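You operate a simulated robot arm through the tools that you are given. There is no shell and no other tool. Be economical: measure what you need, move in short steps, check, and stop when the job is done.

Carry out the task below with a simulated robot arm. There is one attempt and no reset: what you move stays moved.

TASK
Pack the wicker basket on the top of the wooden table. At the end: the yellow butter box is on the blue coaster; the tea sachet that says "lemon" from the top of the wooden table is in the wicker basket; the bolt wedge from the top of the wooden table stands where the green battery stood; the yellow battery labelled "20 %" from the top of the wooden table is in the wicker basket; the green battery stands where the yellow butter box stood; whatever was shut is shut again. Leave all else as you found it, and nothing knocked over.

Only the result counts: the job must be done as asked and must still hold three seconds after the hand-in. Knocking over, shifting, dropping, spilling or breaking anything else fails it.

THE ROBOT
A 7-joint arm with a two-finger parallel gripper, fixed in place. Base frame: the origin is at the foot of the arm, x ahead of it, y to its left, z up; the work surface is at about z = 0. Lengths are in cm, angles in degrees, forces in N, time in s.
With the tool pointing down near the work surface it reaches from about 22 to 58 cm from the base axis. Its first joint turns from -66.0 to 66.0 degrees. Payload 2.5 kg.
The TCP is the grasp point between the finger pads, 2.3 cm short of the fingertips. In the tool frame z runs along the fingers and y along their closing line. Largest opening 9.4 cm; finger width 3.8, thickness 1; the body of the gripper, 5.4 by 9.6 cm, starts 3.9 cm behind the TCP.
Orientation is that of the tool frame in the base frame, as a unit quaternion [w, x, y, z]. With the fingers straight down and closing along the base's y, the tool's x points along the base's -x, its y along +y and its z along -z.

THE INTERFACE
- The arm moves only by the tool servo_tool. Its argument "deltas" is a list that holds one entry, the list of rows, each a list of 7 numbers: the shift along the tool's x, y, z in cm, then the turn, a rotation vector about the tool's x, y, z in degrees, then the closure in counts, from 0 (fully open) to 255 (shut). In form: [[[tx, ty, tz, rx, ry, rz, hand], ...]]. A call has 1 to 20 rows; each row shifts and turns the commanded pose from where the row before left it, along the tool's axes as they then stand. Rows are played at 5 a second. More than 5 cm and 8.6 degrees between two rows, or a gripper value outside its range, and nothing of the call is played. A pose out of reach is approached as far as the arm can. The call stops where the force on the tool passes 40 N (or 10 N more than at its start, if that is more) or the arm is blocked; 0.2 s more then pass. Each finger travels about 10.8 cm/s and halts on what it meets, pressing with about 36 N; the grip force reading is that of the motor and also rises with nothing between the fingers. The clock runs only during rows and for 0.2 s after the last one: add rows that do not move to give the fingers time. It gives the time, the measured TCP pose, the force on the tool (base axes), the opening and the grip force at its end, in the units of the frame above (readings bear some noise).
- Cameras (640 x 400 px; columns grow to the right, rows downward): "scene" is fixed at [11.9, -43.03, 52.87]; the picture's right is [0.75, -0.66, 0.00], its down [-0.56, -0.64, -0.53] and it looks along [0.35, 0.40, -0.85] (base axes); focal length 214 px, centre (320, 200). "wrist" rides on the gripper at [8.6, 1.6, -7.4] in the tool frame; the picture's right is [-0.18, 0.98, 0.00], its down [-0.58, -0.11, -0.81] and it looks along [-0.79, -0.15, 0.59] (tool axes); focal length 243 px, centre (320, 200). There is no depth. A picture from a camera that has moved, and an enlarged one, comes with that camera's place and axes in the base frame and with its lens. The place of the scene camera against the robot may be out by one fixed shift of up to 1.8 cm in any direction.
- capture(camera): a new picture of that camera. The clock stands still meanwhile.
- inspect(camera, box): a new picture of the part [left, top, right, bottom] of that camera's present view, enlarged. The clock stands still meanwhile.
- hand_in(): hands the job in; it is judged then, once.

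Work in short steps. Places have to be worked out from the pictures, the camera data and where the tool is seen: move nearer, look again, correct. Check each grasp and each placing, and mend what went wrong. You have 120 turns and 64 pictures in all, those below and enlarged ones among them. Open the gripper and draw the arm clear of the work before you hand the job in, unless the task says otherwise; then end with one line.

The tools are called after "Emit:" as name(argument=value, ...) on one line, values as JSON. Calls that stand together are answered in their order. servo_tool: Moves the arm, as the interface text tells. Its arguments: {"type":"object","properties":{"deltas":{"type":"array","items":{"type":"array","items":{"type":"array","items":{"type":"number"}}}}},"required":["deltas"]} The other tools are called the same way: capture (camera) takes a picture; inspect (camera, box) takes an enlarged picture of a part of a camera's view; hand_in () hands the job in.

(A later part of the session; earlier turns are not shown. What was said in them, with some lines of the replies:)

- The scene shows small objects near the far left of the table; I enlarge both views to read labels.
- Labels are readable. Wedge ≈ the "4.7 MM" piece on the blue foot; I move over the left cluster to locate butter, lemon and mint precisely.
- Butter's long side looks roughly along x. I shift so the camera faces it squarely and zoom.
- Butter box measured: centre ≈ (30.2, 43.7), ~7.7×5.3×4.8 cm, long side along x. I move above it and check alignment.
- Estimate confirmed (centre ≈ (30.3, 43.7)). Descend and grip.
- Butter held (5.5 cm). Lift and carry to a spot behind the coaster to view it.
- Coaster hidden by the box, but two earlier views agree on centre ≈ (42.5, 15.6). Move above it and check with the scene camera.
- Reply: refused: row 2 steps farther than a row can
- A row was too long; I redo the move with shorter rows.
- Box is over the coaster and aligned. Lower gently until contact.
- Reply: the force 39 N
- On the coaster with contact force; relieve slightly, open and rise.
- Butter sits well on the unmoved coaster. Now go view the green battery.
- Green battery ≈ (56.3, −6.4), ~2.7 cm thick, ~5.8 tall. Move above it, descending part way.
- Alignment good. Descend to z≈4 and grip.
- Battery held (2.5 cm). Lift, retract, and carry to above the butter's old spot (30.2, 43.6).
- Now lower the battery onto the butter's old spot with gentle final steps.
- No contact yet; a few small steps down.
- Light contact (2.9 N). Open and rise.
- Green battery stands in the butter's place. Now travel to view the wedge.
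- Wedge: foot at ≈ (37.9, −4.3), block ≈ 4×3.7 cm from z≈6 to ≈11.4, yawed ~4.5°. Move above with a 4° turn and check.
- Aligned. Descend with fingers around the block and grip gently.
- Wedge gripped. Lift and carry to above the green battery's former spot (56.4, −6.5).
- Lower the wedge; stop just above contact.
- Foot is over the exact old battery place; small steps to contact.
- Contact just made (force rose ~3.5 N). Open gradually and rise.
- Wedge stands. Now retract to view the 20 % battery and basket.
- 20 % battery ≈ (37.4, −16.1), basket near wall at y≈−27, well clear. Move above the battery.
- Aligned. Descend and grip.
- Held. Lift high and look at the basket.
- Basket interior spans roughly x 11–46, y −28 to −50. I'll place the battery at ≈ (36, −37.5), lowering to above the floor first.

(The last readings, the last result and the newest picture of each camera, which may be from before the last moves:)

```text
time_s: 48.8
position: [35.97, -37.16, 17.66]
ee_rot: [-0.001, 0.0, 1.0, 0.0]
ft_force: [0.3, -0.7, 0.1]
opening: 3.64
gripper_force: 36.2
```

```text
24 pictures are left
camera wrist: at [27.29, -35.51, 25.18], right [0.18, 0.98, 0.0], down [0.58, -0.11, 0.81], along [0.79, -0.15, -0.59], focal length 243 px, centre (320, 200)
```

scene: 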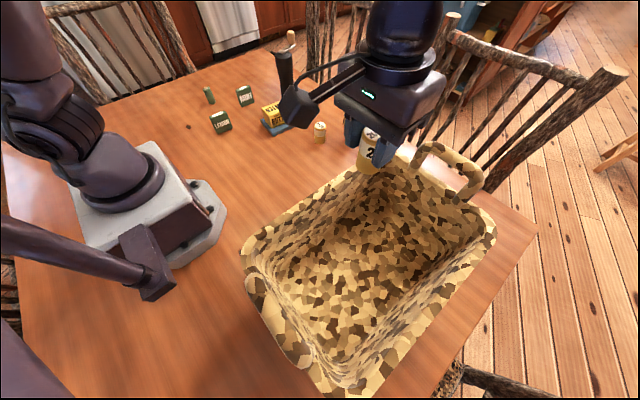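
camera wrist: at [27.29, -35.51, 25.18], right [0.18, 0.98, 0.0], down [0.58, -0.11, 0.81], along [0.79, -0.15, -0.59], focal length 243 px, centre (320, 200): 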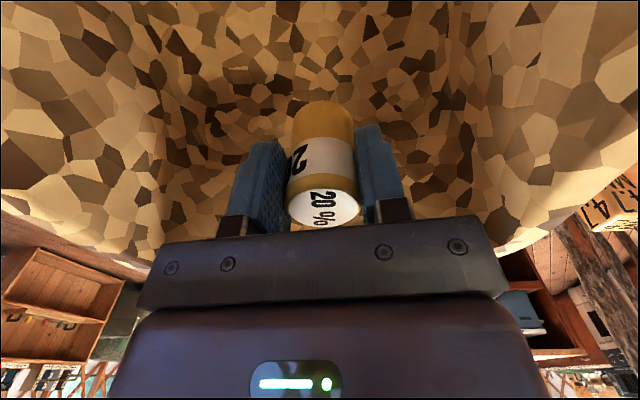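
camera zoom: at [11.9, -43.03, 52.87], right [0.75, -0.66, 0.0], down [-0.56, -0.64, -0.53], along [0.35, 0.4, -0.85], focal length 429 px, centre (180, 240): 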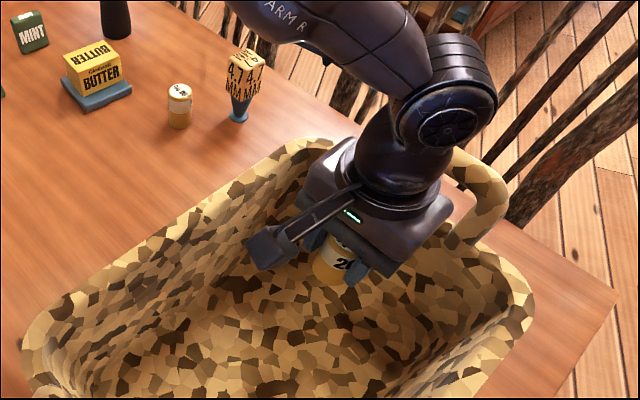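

The end wall is closer than thought; shift back 3 cm in x, then descend.

Emit:
servo_tool(deltas=[[[3, 0, 0, 0, 0, 0, 255], [0, 0, 3.5, 0, 0, 0, 255], [0, 0, 3, 0, 0, 0, 255], [0, 0, 2.5, 0, 0, 0, 255], [0, 0, 0, 0, 0, 0, 255]]])

Emit:
inspect(camera="scene", box=[230, 80, 550, 280])

Emit:
capture(camera="wrist")

```text
time_s: 50.0
position: [33.01, -37.49, 8.69]
ee_rot: [0.0, 0.0, 1.0, 0.0]
ft_force: [-0.2, 0.1, -1.0]
opening: 3.66
gripper_force: 35.6
```

```text
2.00 times, centred on (390, 180) of scene
camera zoom: at [11.9, -43.03, 52.87], right [0.75, -0.66, 0.0], down [-0.56, -0.64, -0.53], along [0.35, 0.4, -0.85], focal length 429 px, centre (180, 240)
```

zoom: 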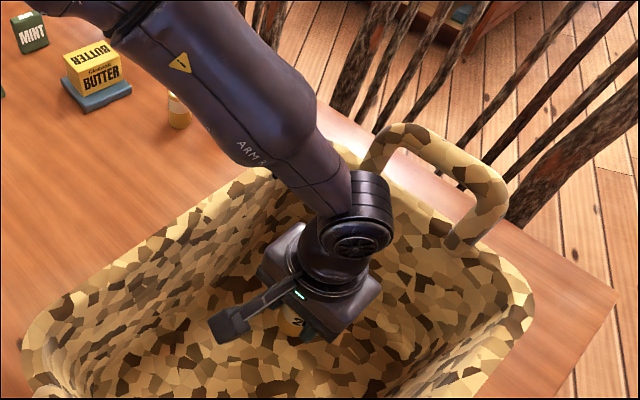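

```text
22 pictures are left
camera wrist: at [24.22, -35.67, 16.25], right [0.18, 0.98, 0.0], down [0.58, -0.11, 0.81], along [0.79, -0.15, -0.59], focal length 243 px, centre (320, 200)
```

wrist: 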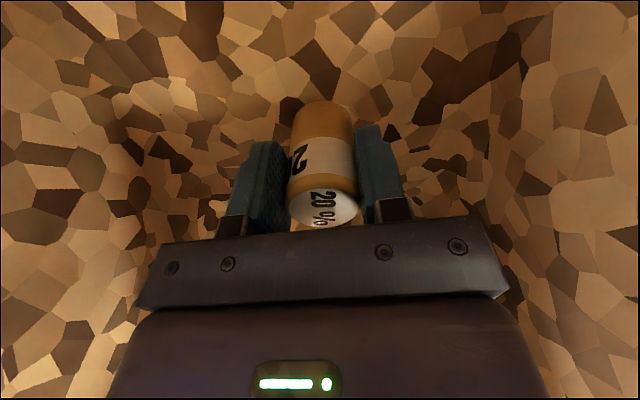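

Base of battery ≈ 3.4 cm high. Lower in small steps till contact.

Emit:
servo_tool(deltas=[[[0, 0, 1, 0, 0, 0, 255], [0, 0, 0.5, 0, 0, 0, 255], [0, 0, 0.3, 0, 0, 0, 255], [0, 0, 0, 0, 0, 0, 255]]])

```text
time_s: 50.4
position: [33.2, -37.6, 8.46]
ee_rot: [0.005, -0.001, 1.0, -0.003]
ft_force: [-1.0, 1.2, 6.1]
opening: 3.61
gripper_force: 36.2
stopped in row 2: the force on the tool passed its limit (the readings are from after the stop); the commanded pose is now the measured one
```

Contact already at z 8.46 — either the floor is thick or the arm touches the rim. Look.

Emit:
inspect(camera="scene", box=[310, 130, 470, 230])

Emit:
capture(camera="wrist")

```text
4.00 times, centred on (390, 180) of scene
camera zoom: at [11.9, -43.03, 52.87], right [0.75, -0.66, 0.0], down [-0.56, -0.64, -0.53], along [0.35, 0.4, -0.85], focal length 858 px, centre (40, 280)
```

zoom: 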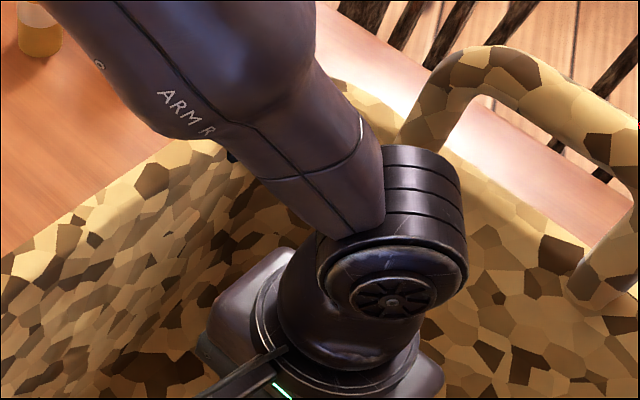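

```text
20 pictures are left
camera wrist: at [24.42, -35.79, 15.92], right [0.18, 0.98, -0.01], down [0.57, -0.1, 0.81], along [0.8, -0.15, -0.58], focal length 243 px, centre (320, 200)
```

wrist: 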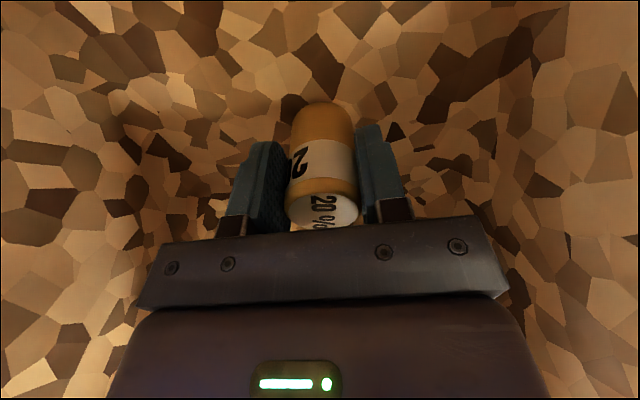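

Force was vertical, likely the floor. Verify: rise, shift 2 cm back, and descend slowly again.

Emit:
servo_tool(deltas=[[[0, 0, -1, 0, 0, 0, 255], [2, 0, 0, 0, 0, 0, 255], [0, 0, 0.6, 0, 0, 0, 255], [0, 0, 0.15, 0, 0, 0, 255], [0, 0, 0.15, 0, 0, 0, 255], [0, 0, 0.1, 0, 0, 0, 255], [0, 0, 0, 0, 0, 0, 255]]])

```text
time_s: 52.0
position: [31.22, -37.69, 8.42]
ee_rot: [0.005, -0.001, 1.0, -0.004]
ft_force: [-4.8, 2.1, 13.7]
opening: 3.65
gripper_force: 36.0
```

Same contact height with a vertical force: it is the floor. Relieve slightly and open.

Emit:
servo_tool(deltas=[[[0, 0, -0.1, 0, 0, 0, 255], [0, 0, 0, 0, 0, 0, 200], [0, 0, 0, 0, 0, 0, 140], [0, 0, 0, 0, 0, 0, 80], [0, 0, 0, 0, 0, 0, 0], [0, 0, 0, 0, 0, 0, 0]]])

Emit:
capture(camera="wrist")

```text
time_s: 53.4
position: [31.22, -37.58, 8.64]
ee_rot: [0.004, 0.0, 1.0, -0.003]
ft_force: [0.2, 0.3, -0.4]
opening: 9.39
gripper_force: 0.0
```

```text
19 pictures are left
camera wrist: at [22.46, -35.77, 16.0], right [0.18, 0.98, -0.01], down [0.58, -0.1, 0.81], along [0.8, -0.15, -0.58], focal length 243 px, centre (320, 200)
```

wrist: 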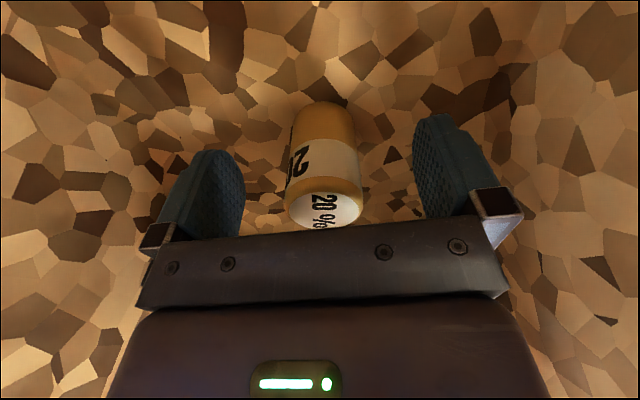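

Battery stands in the basket. Rise clear and traverse toward the lemon sachet.

Emit:
servo_tool(deltas=[[[0, 0, -2.5, 0, 0, 0, 0], [0, 0, -4.5, 0, 0, 0, 0], [0, 0, -4.8, 0, 0, 0, 0], [0, 0, -4.8, 0, 0, 0, 0], [0, 0, -4.8, 0, 0, 0, 0], [0, 0, -3, 0, 0, 0, 0], [0.7, 4.7, 0, 0, 0, 0, 0], [0.7, 4.7, 0, 0, 0, 0, 0], [0.7, 4.7, 0, 0, 0, 0, 0], [0.7, 4.7, 0, 0, 0, 0, 0], [0.7, 4.7, 0, 0, 0, 0, 0], [0.7, 4.7, 0, 0, 0, 0, 0], [0.7, 4.7, 0.7, 0, 0, 0, 0], [0.7, 4.7, 0.7, 0, 0, 0, 0], [0.7, 4.7, 0.7, 0, 0, 0, 0], [0.7, 4.7, 0.7, 0, 0, 0, 0], [0.7, 4.7, 0.7, 0, 0, 0, 0], [0.7, 4.7, 0.7, 0, 0, 0, 0], [0.7, 4.7, 0.7, 0, 0, 0, 0], [0, 0, 0, 0, 0, 0, 0]]])

Emit:
capture(camera="wrist")

Emit:
capture(camera="scene")

```text
time_s: 57.6
position: [21.79, 23.46, 27.23]
ee_rot: [0.002, 0.0, 1.0, -0.003]
ft_force: [0.2, 0.2, -0.2]
opening: 9.4
gripper_force: 0.0
```

```text
18 pictures are left
camera wrist: at [13.0, 25.33, 34.71], right [0.18, 0.98, -0.01], down [0.58, -0.1, 0.81], along [0.8, -0.15, -0.58], focal length 243 px, centre (320, 200)
```

wrist: 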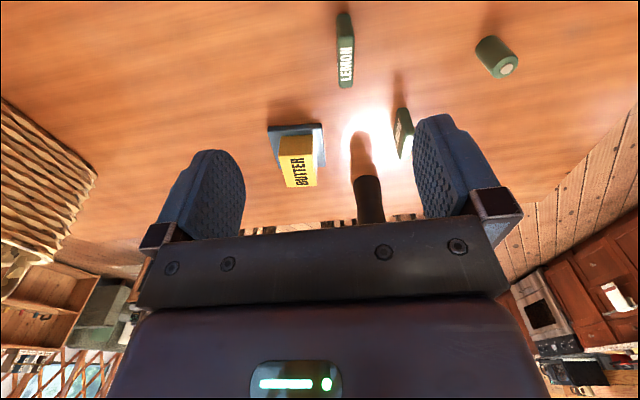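

```text
17 pictures are left
```

scene: 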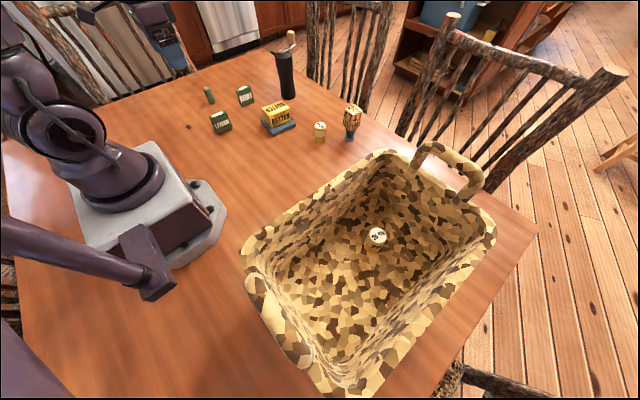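

20 % battery stands inside the basket; all else fine. Lemon ≈ centre (26.4, 25.7), 6.3 tall, yawed ~5°. Move above it.

Emit:
servo_tool(deltas=[[[-1.15, 0.58, 3.55, 0, 0, 0, 0], [-1.15, 0.58, 3.55, 0, 0, 0, 0], [-1.15, 0.58, 3.55, 0, 0, 0, 0], [-1.15, 0.58, 3.55, 0, 0, 5, 0], [0, 0, 0, 0, 0, 0, 0]]])

Emit:
inspect(camera="wrist", box=[160, 0, 480, 200])

```text
time_s: 58.8
position: [26.72, 25.83, 13.4]
ee_rot: [0.005, 0.044, 0.999, -0.003]
ft_force: [-0.2, 0.4, 0.4]
opening: 9.39
gripper_force: 0.1
```

```text
2.00 times, centred on (320, 100) of wrist
camera zoom: at [18.06, 28.38, 20.84], right [0.27, 0.96, 0.0], down [0.56, -0.15, 0.81], along [0.78, -0.22, -0.58], focal length 485 px, centre (320, 400)
```

zoom: 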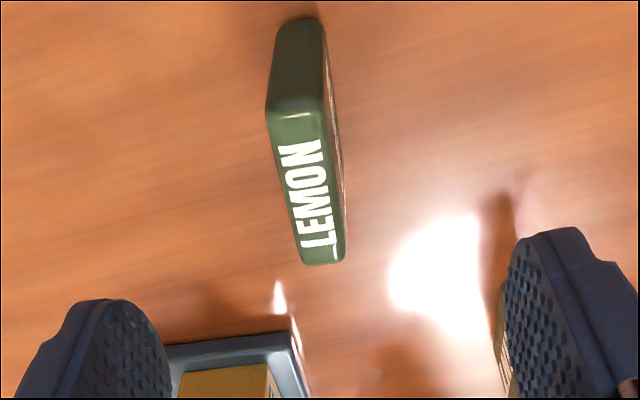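

Centre ≈ (26.6, 25.6), need 2° more yaw. Descend and grip at z≈4.6.

Emit:
servo_tool(deltas=[[[0, -0.2, 3, 0, 0, 2, 0], [0, 0, 3, 0, 0, 0, 0], [0, 0, 2.8, 0, 0, 0, 0], [0, 0, 0, 0, 0, 0, 0], [0, 0, 0, 0, 0, 0, 120], [0, 0, 0, 0, 0, 0, 190], [0, 0, 0, 0, 0, 0, 230], [0, 0, 0, 0, 0, 0, 255], [0, 0, 0, 0, 0, 0, 255]]])

Emit:
capture(camera="wrist")

```text
time_s: 60.8
position: [26.69, 25.54, 4.92]
ee_rot: [0.004, 0.061, 0.998, -0.003]
ft_force: [-0.4, 0.1, -0.5]
opening: 1.71
gripper_force: 35.8
```

```text
15 pictures are left
camera wrist: at [18.24, 28.42, 12.26], right [0.3, 0.95, 0.0], down [0.56, -0.17, 0.81], along [0.77, -0.25, -0.58], focal length 243 px, centre (320, 200)
```

wrist: 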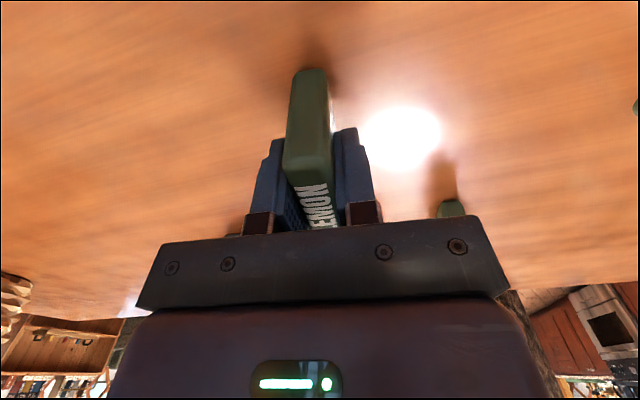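

Held (1.7 cm). Lift, un-yaw, and traverse to above the basket at (24.5, −37.5).

Emit:
servo_tool(deltas=[[[0, 0, -2.5, 0, 0, 0, 255], [0, 0, -4.5, 0, 0, -3.5, 255], [0, 0, -4.8, 0, 0, -3.5, 255], [0, 0, -4.8, 0, 0, 0, 255], [0, 0, -4.8, 0, 0, 0, 255], [0, 0, -4.8, 0, 0, 0, 255], [0.17, -4.85, 0, 0, 0, 0, 255], [0.17, -4.85, 0, 0, 0, 0, 255], [0.17, -4.85, 0, 0, 0, 0, 255], [0.17, -4.85, 0, 0, 0, 0, 255], [0.17, -4.85, 0, 0, 0, 0, 255], [0.17, -4.85, 0, 0, 0, 0, 255], [0.17, -4.85, 0, 0, 0, 0, 255], [0.17, -4.85, 0, 0, 0, 0, 255], [0.17, -4.85, 0, 0, 0, 0, 255], [0.17, -4.85, 0, 0, 0, 0, 255], [0.17, -4.85, 0, 0, 0, 0, 255], [0.17, -4.85, 0, 0, 0, 0, 255], [0.17, -4.85, 0, 0, 0, 0, 255], [0, 0, 0, 0, 0, 0, 255]]])

Emit:
capture(camera="wrist")

Emit:
capture(camera="scene")

```text
time_s: 65.0
position: [23.93, -37.38, 31.19]
ee_rot: [0.004, -0.001, 1.0, -0.003]
ft_force: [0.5, -0.3, 0.0]
opening: 1.73
gripper_force: 35.7
```

```text
14 pictures are left
camera wrist: at [15.19, -35.62, 38.52], right [0.18, 0.98, 0.0], down [0.57, -0.1, 0.81], along [0.8, -0.15, -0.58], focal length 243 px, centre (320, 200)
```

wrist: 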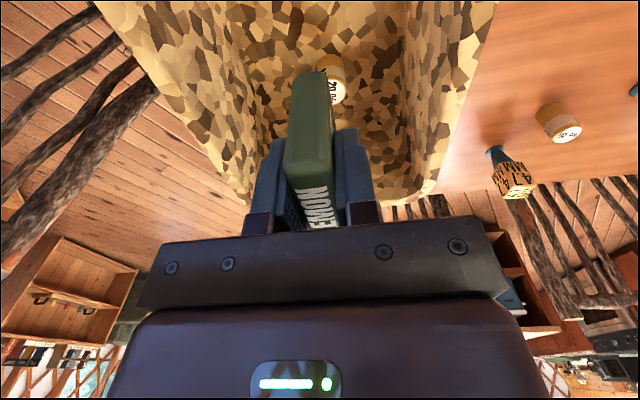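

```text
13 pictures are left
```

scene: 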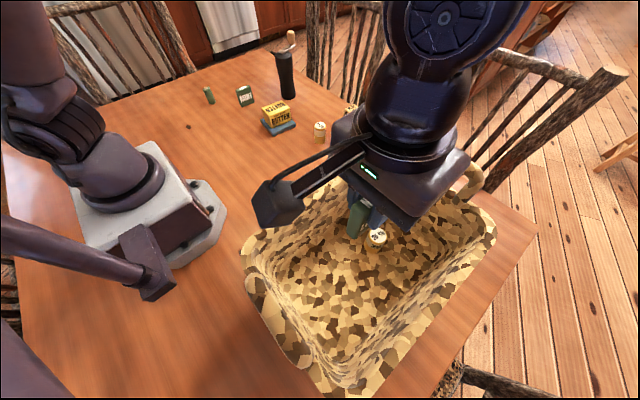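

Position good and clear of the battery. Descend to just above the floor.

Emit:
servo_tool(deltas=[[[0, 0, 4.5, 0, 0, 0, 255], [0, 0, 4.5, 0, 0, 0, 255], [0, 0, 4.5, 0, 0, 0, 255], [0, 0, 4, 0, 0, 0, 255], [0, 0, 3, 0, 0, 0, 255], [0, 0, 1.2, 0, 0, 0, 255], [0, 0, 0, 0, 0, 0, 255]]])

Emit:
capture(camera="scene")

```text
time_s: 66.6
position: [24.54, -37.28, 9.26]
ee_rot: [0.004, 0.0, 1.0, -0.003]
ft_force: [0.1, -0.2, -0.5]
opening: 1.74
gripper_force: 36.4
```

```text
12 pictures are left
```

scene: 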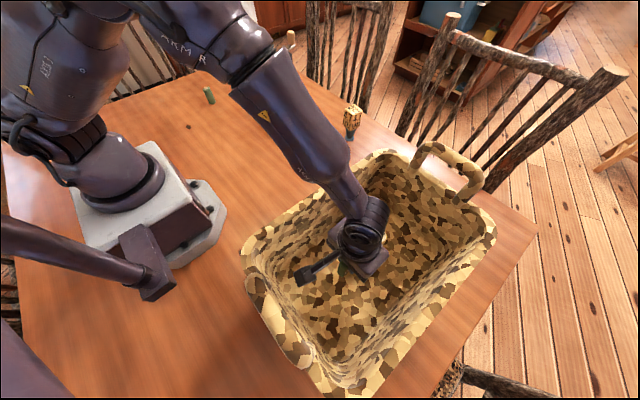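

Clear. Small steps to contact.

Emit:
servo_tool(deltas=[[[0, 0, 0.4, 0, 0, 0, 255], [0, 0, 0.2, 0, 0, 0, 255], [0, 0, 0.2, 0, 0, 0, 255], [0, 0, 0.15, 0, 0, 0, 255], [0, 0, 0, 0, 0, 0, 255]]])

```text
time_s: 67.8
position: [24.49, -37.5, 8.44]
ee_rot: [0.005, 0.001, 1.0, -0.005]
ft_force: [-0.2, 0.2, -0.2]
opening: 1.7
gripper_force: 35.7
```

Emit:
servo_tool(deltas=[[[0, 0, 0.15, 0, 0, 0, 255], [0, 0, 0.15, 0, 0, 0, 255], [0, 0, 0.1, 0, 0, 0, 255], [0, 0, 0, 0, 0, 0, 255]]])

```text
time_s: 68.9
position: [24.52, -37.59, 8.39]
ee_rot: [0.005, -0.001, 1.0, -0.005]
ft_force: [-1.0, 1.6, 5.4]
opening: 1.7
gripper_force: 35.6
stopped in row 4: the force on the tool passed its limit (the readings are from after the stop); the commanded pose is now the measured one
```

Floor contact. Open gently and check.

Emit:
servo_tool(deltas=[[[0, 0, 0, 0, 0, 0, 220], [0, 0, 0, 0, 0, 0, 180], [0, 0, 0, 0, 0, 0, 100], [0, 0, 0, 0, 0, 0, 0], [0, 0, 0, 0, 0, 0, 0]]])

Emit:
capture(camera="wrist")

```text
time_s: 70.1
position: [24.35, -37.53, 8.25]
ee_rot: [0.005, 0.0, 1.0, -0.004]
ft_force: [0.1, -0.7, 0.2]
opening: 9.41
gripper_force: 0.1
```

```text
11 pictures are left
camera wrist: at [15.72, -35.71, 15.63], right [0.18, 0.98, -0.01], down [0.57, -0.1, 0.81], along [0.8, -0.15, -0.58], focal length 243 px, centre (320, 200)
```

wrist: 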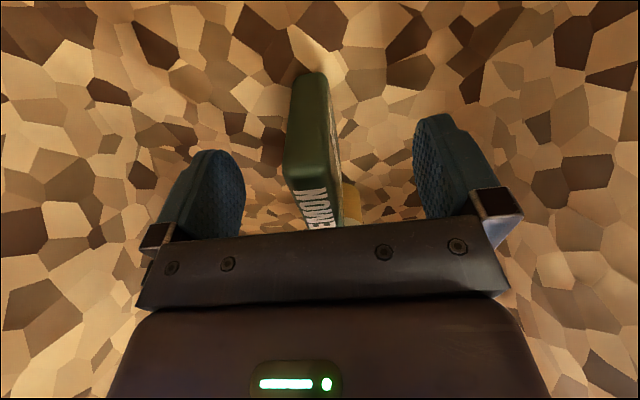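

Lemon stands in the basket. Rise clear and swing back over the table, then check everything.

Emit:
servo_tool(deltas=[[[0, 0, -2, 0, 0, 0, 0], [0, 0, -4.5, 0, 0, 0, 0], [0, 0, -4.8, 0, 0, 0, 0], [0, 0, -4.8, 0, 0, 0, 0], [0, 0, -4.8, 0, 0, 0, 0], [0, 0, -4.8, 0, 0, 0, 0], [0, 4.8, 0, 0, 0, 0, 0], [0, 4.8, 0, 0, 0, 0, 0], [0, 4.8, 0, 0, 0, 0, 0], [0, 4.8, 0, 0, 0, 0, 0], [0, 4.8, 0, 0, 0, 0, 0], [0, 4.8, 0, 0, 0, 0, 0], [0, 4.8, 0, 0, 0, 0, 0], [0, 4.8, 0, 0, 0, 0, 0], [0, 4.8, 0, 0, 0, 0, 0], [0, 0, 0, 0, 0, 0, 0]]])

Emit:
capture(camera="scene")

Emit:
inspect(camera="scene", box=[180, 60, 420, 260])

```text
time_s: 73.5
position: [24.37, 6.4, 33.54]
ee_rot: [0.005, 0.0, 1.0, -0.004]
ft_force: [0.7, -0.7, -0.4]
opening: 9.41
gripper_force: 0.1
```

```text
10 pictures are left
```

scene: 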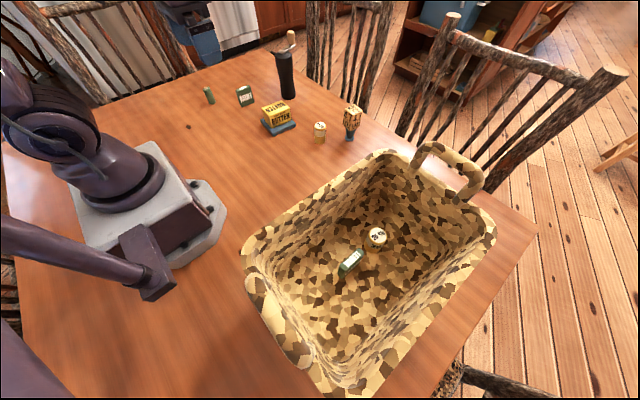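

```text
2.00 times, centred on (300, 160) of scene
camera zoom: at [11.9, -43.03, 52.87], right [0.75, -0.66, 0.0], down [-0.56, -0.64, -0.53], along [0.35, 0.4, -0.85], focal length 429 px, centre (360, 280)
```

zoom: 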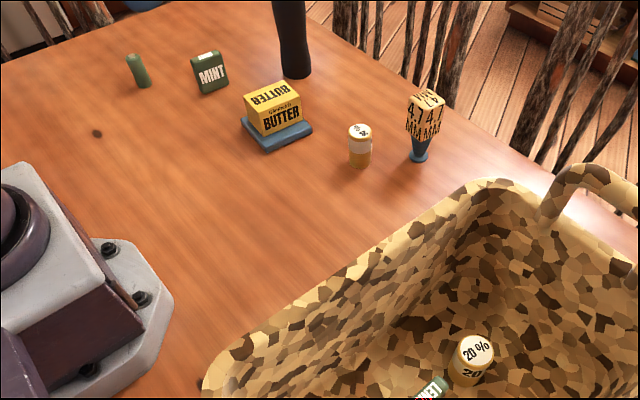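

Everything is in place and nothing has been disturbed: the basket and coaster sit where they were, all standing pieces are upright, and the arm is clear. Handing in.

Emit:
hand_in()

```text
The job is handed in.
```

The job is handed in: every piece is where the task asked, the final pictures show nothing knocked over, and I found nothing shut that needed re-shutting.
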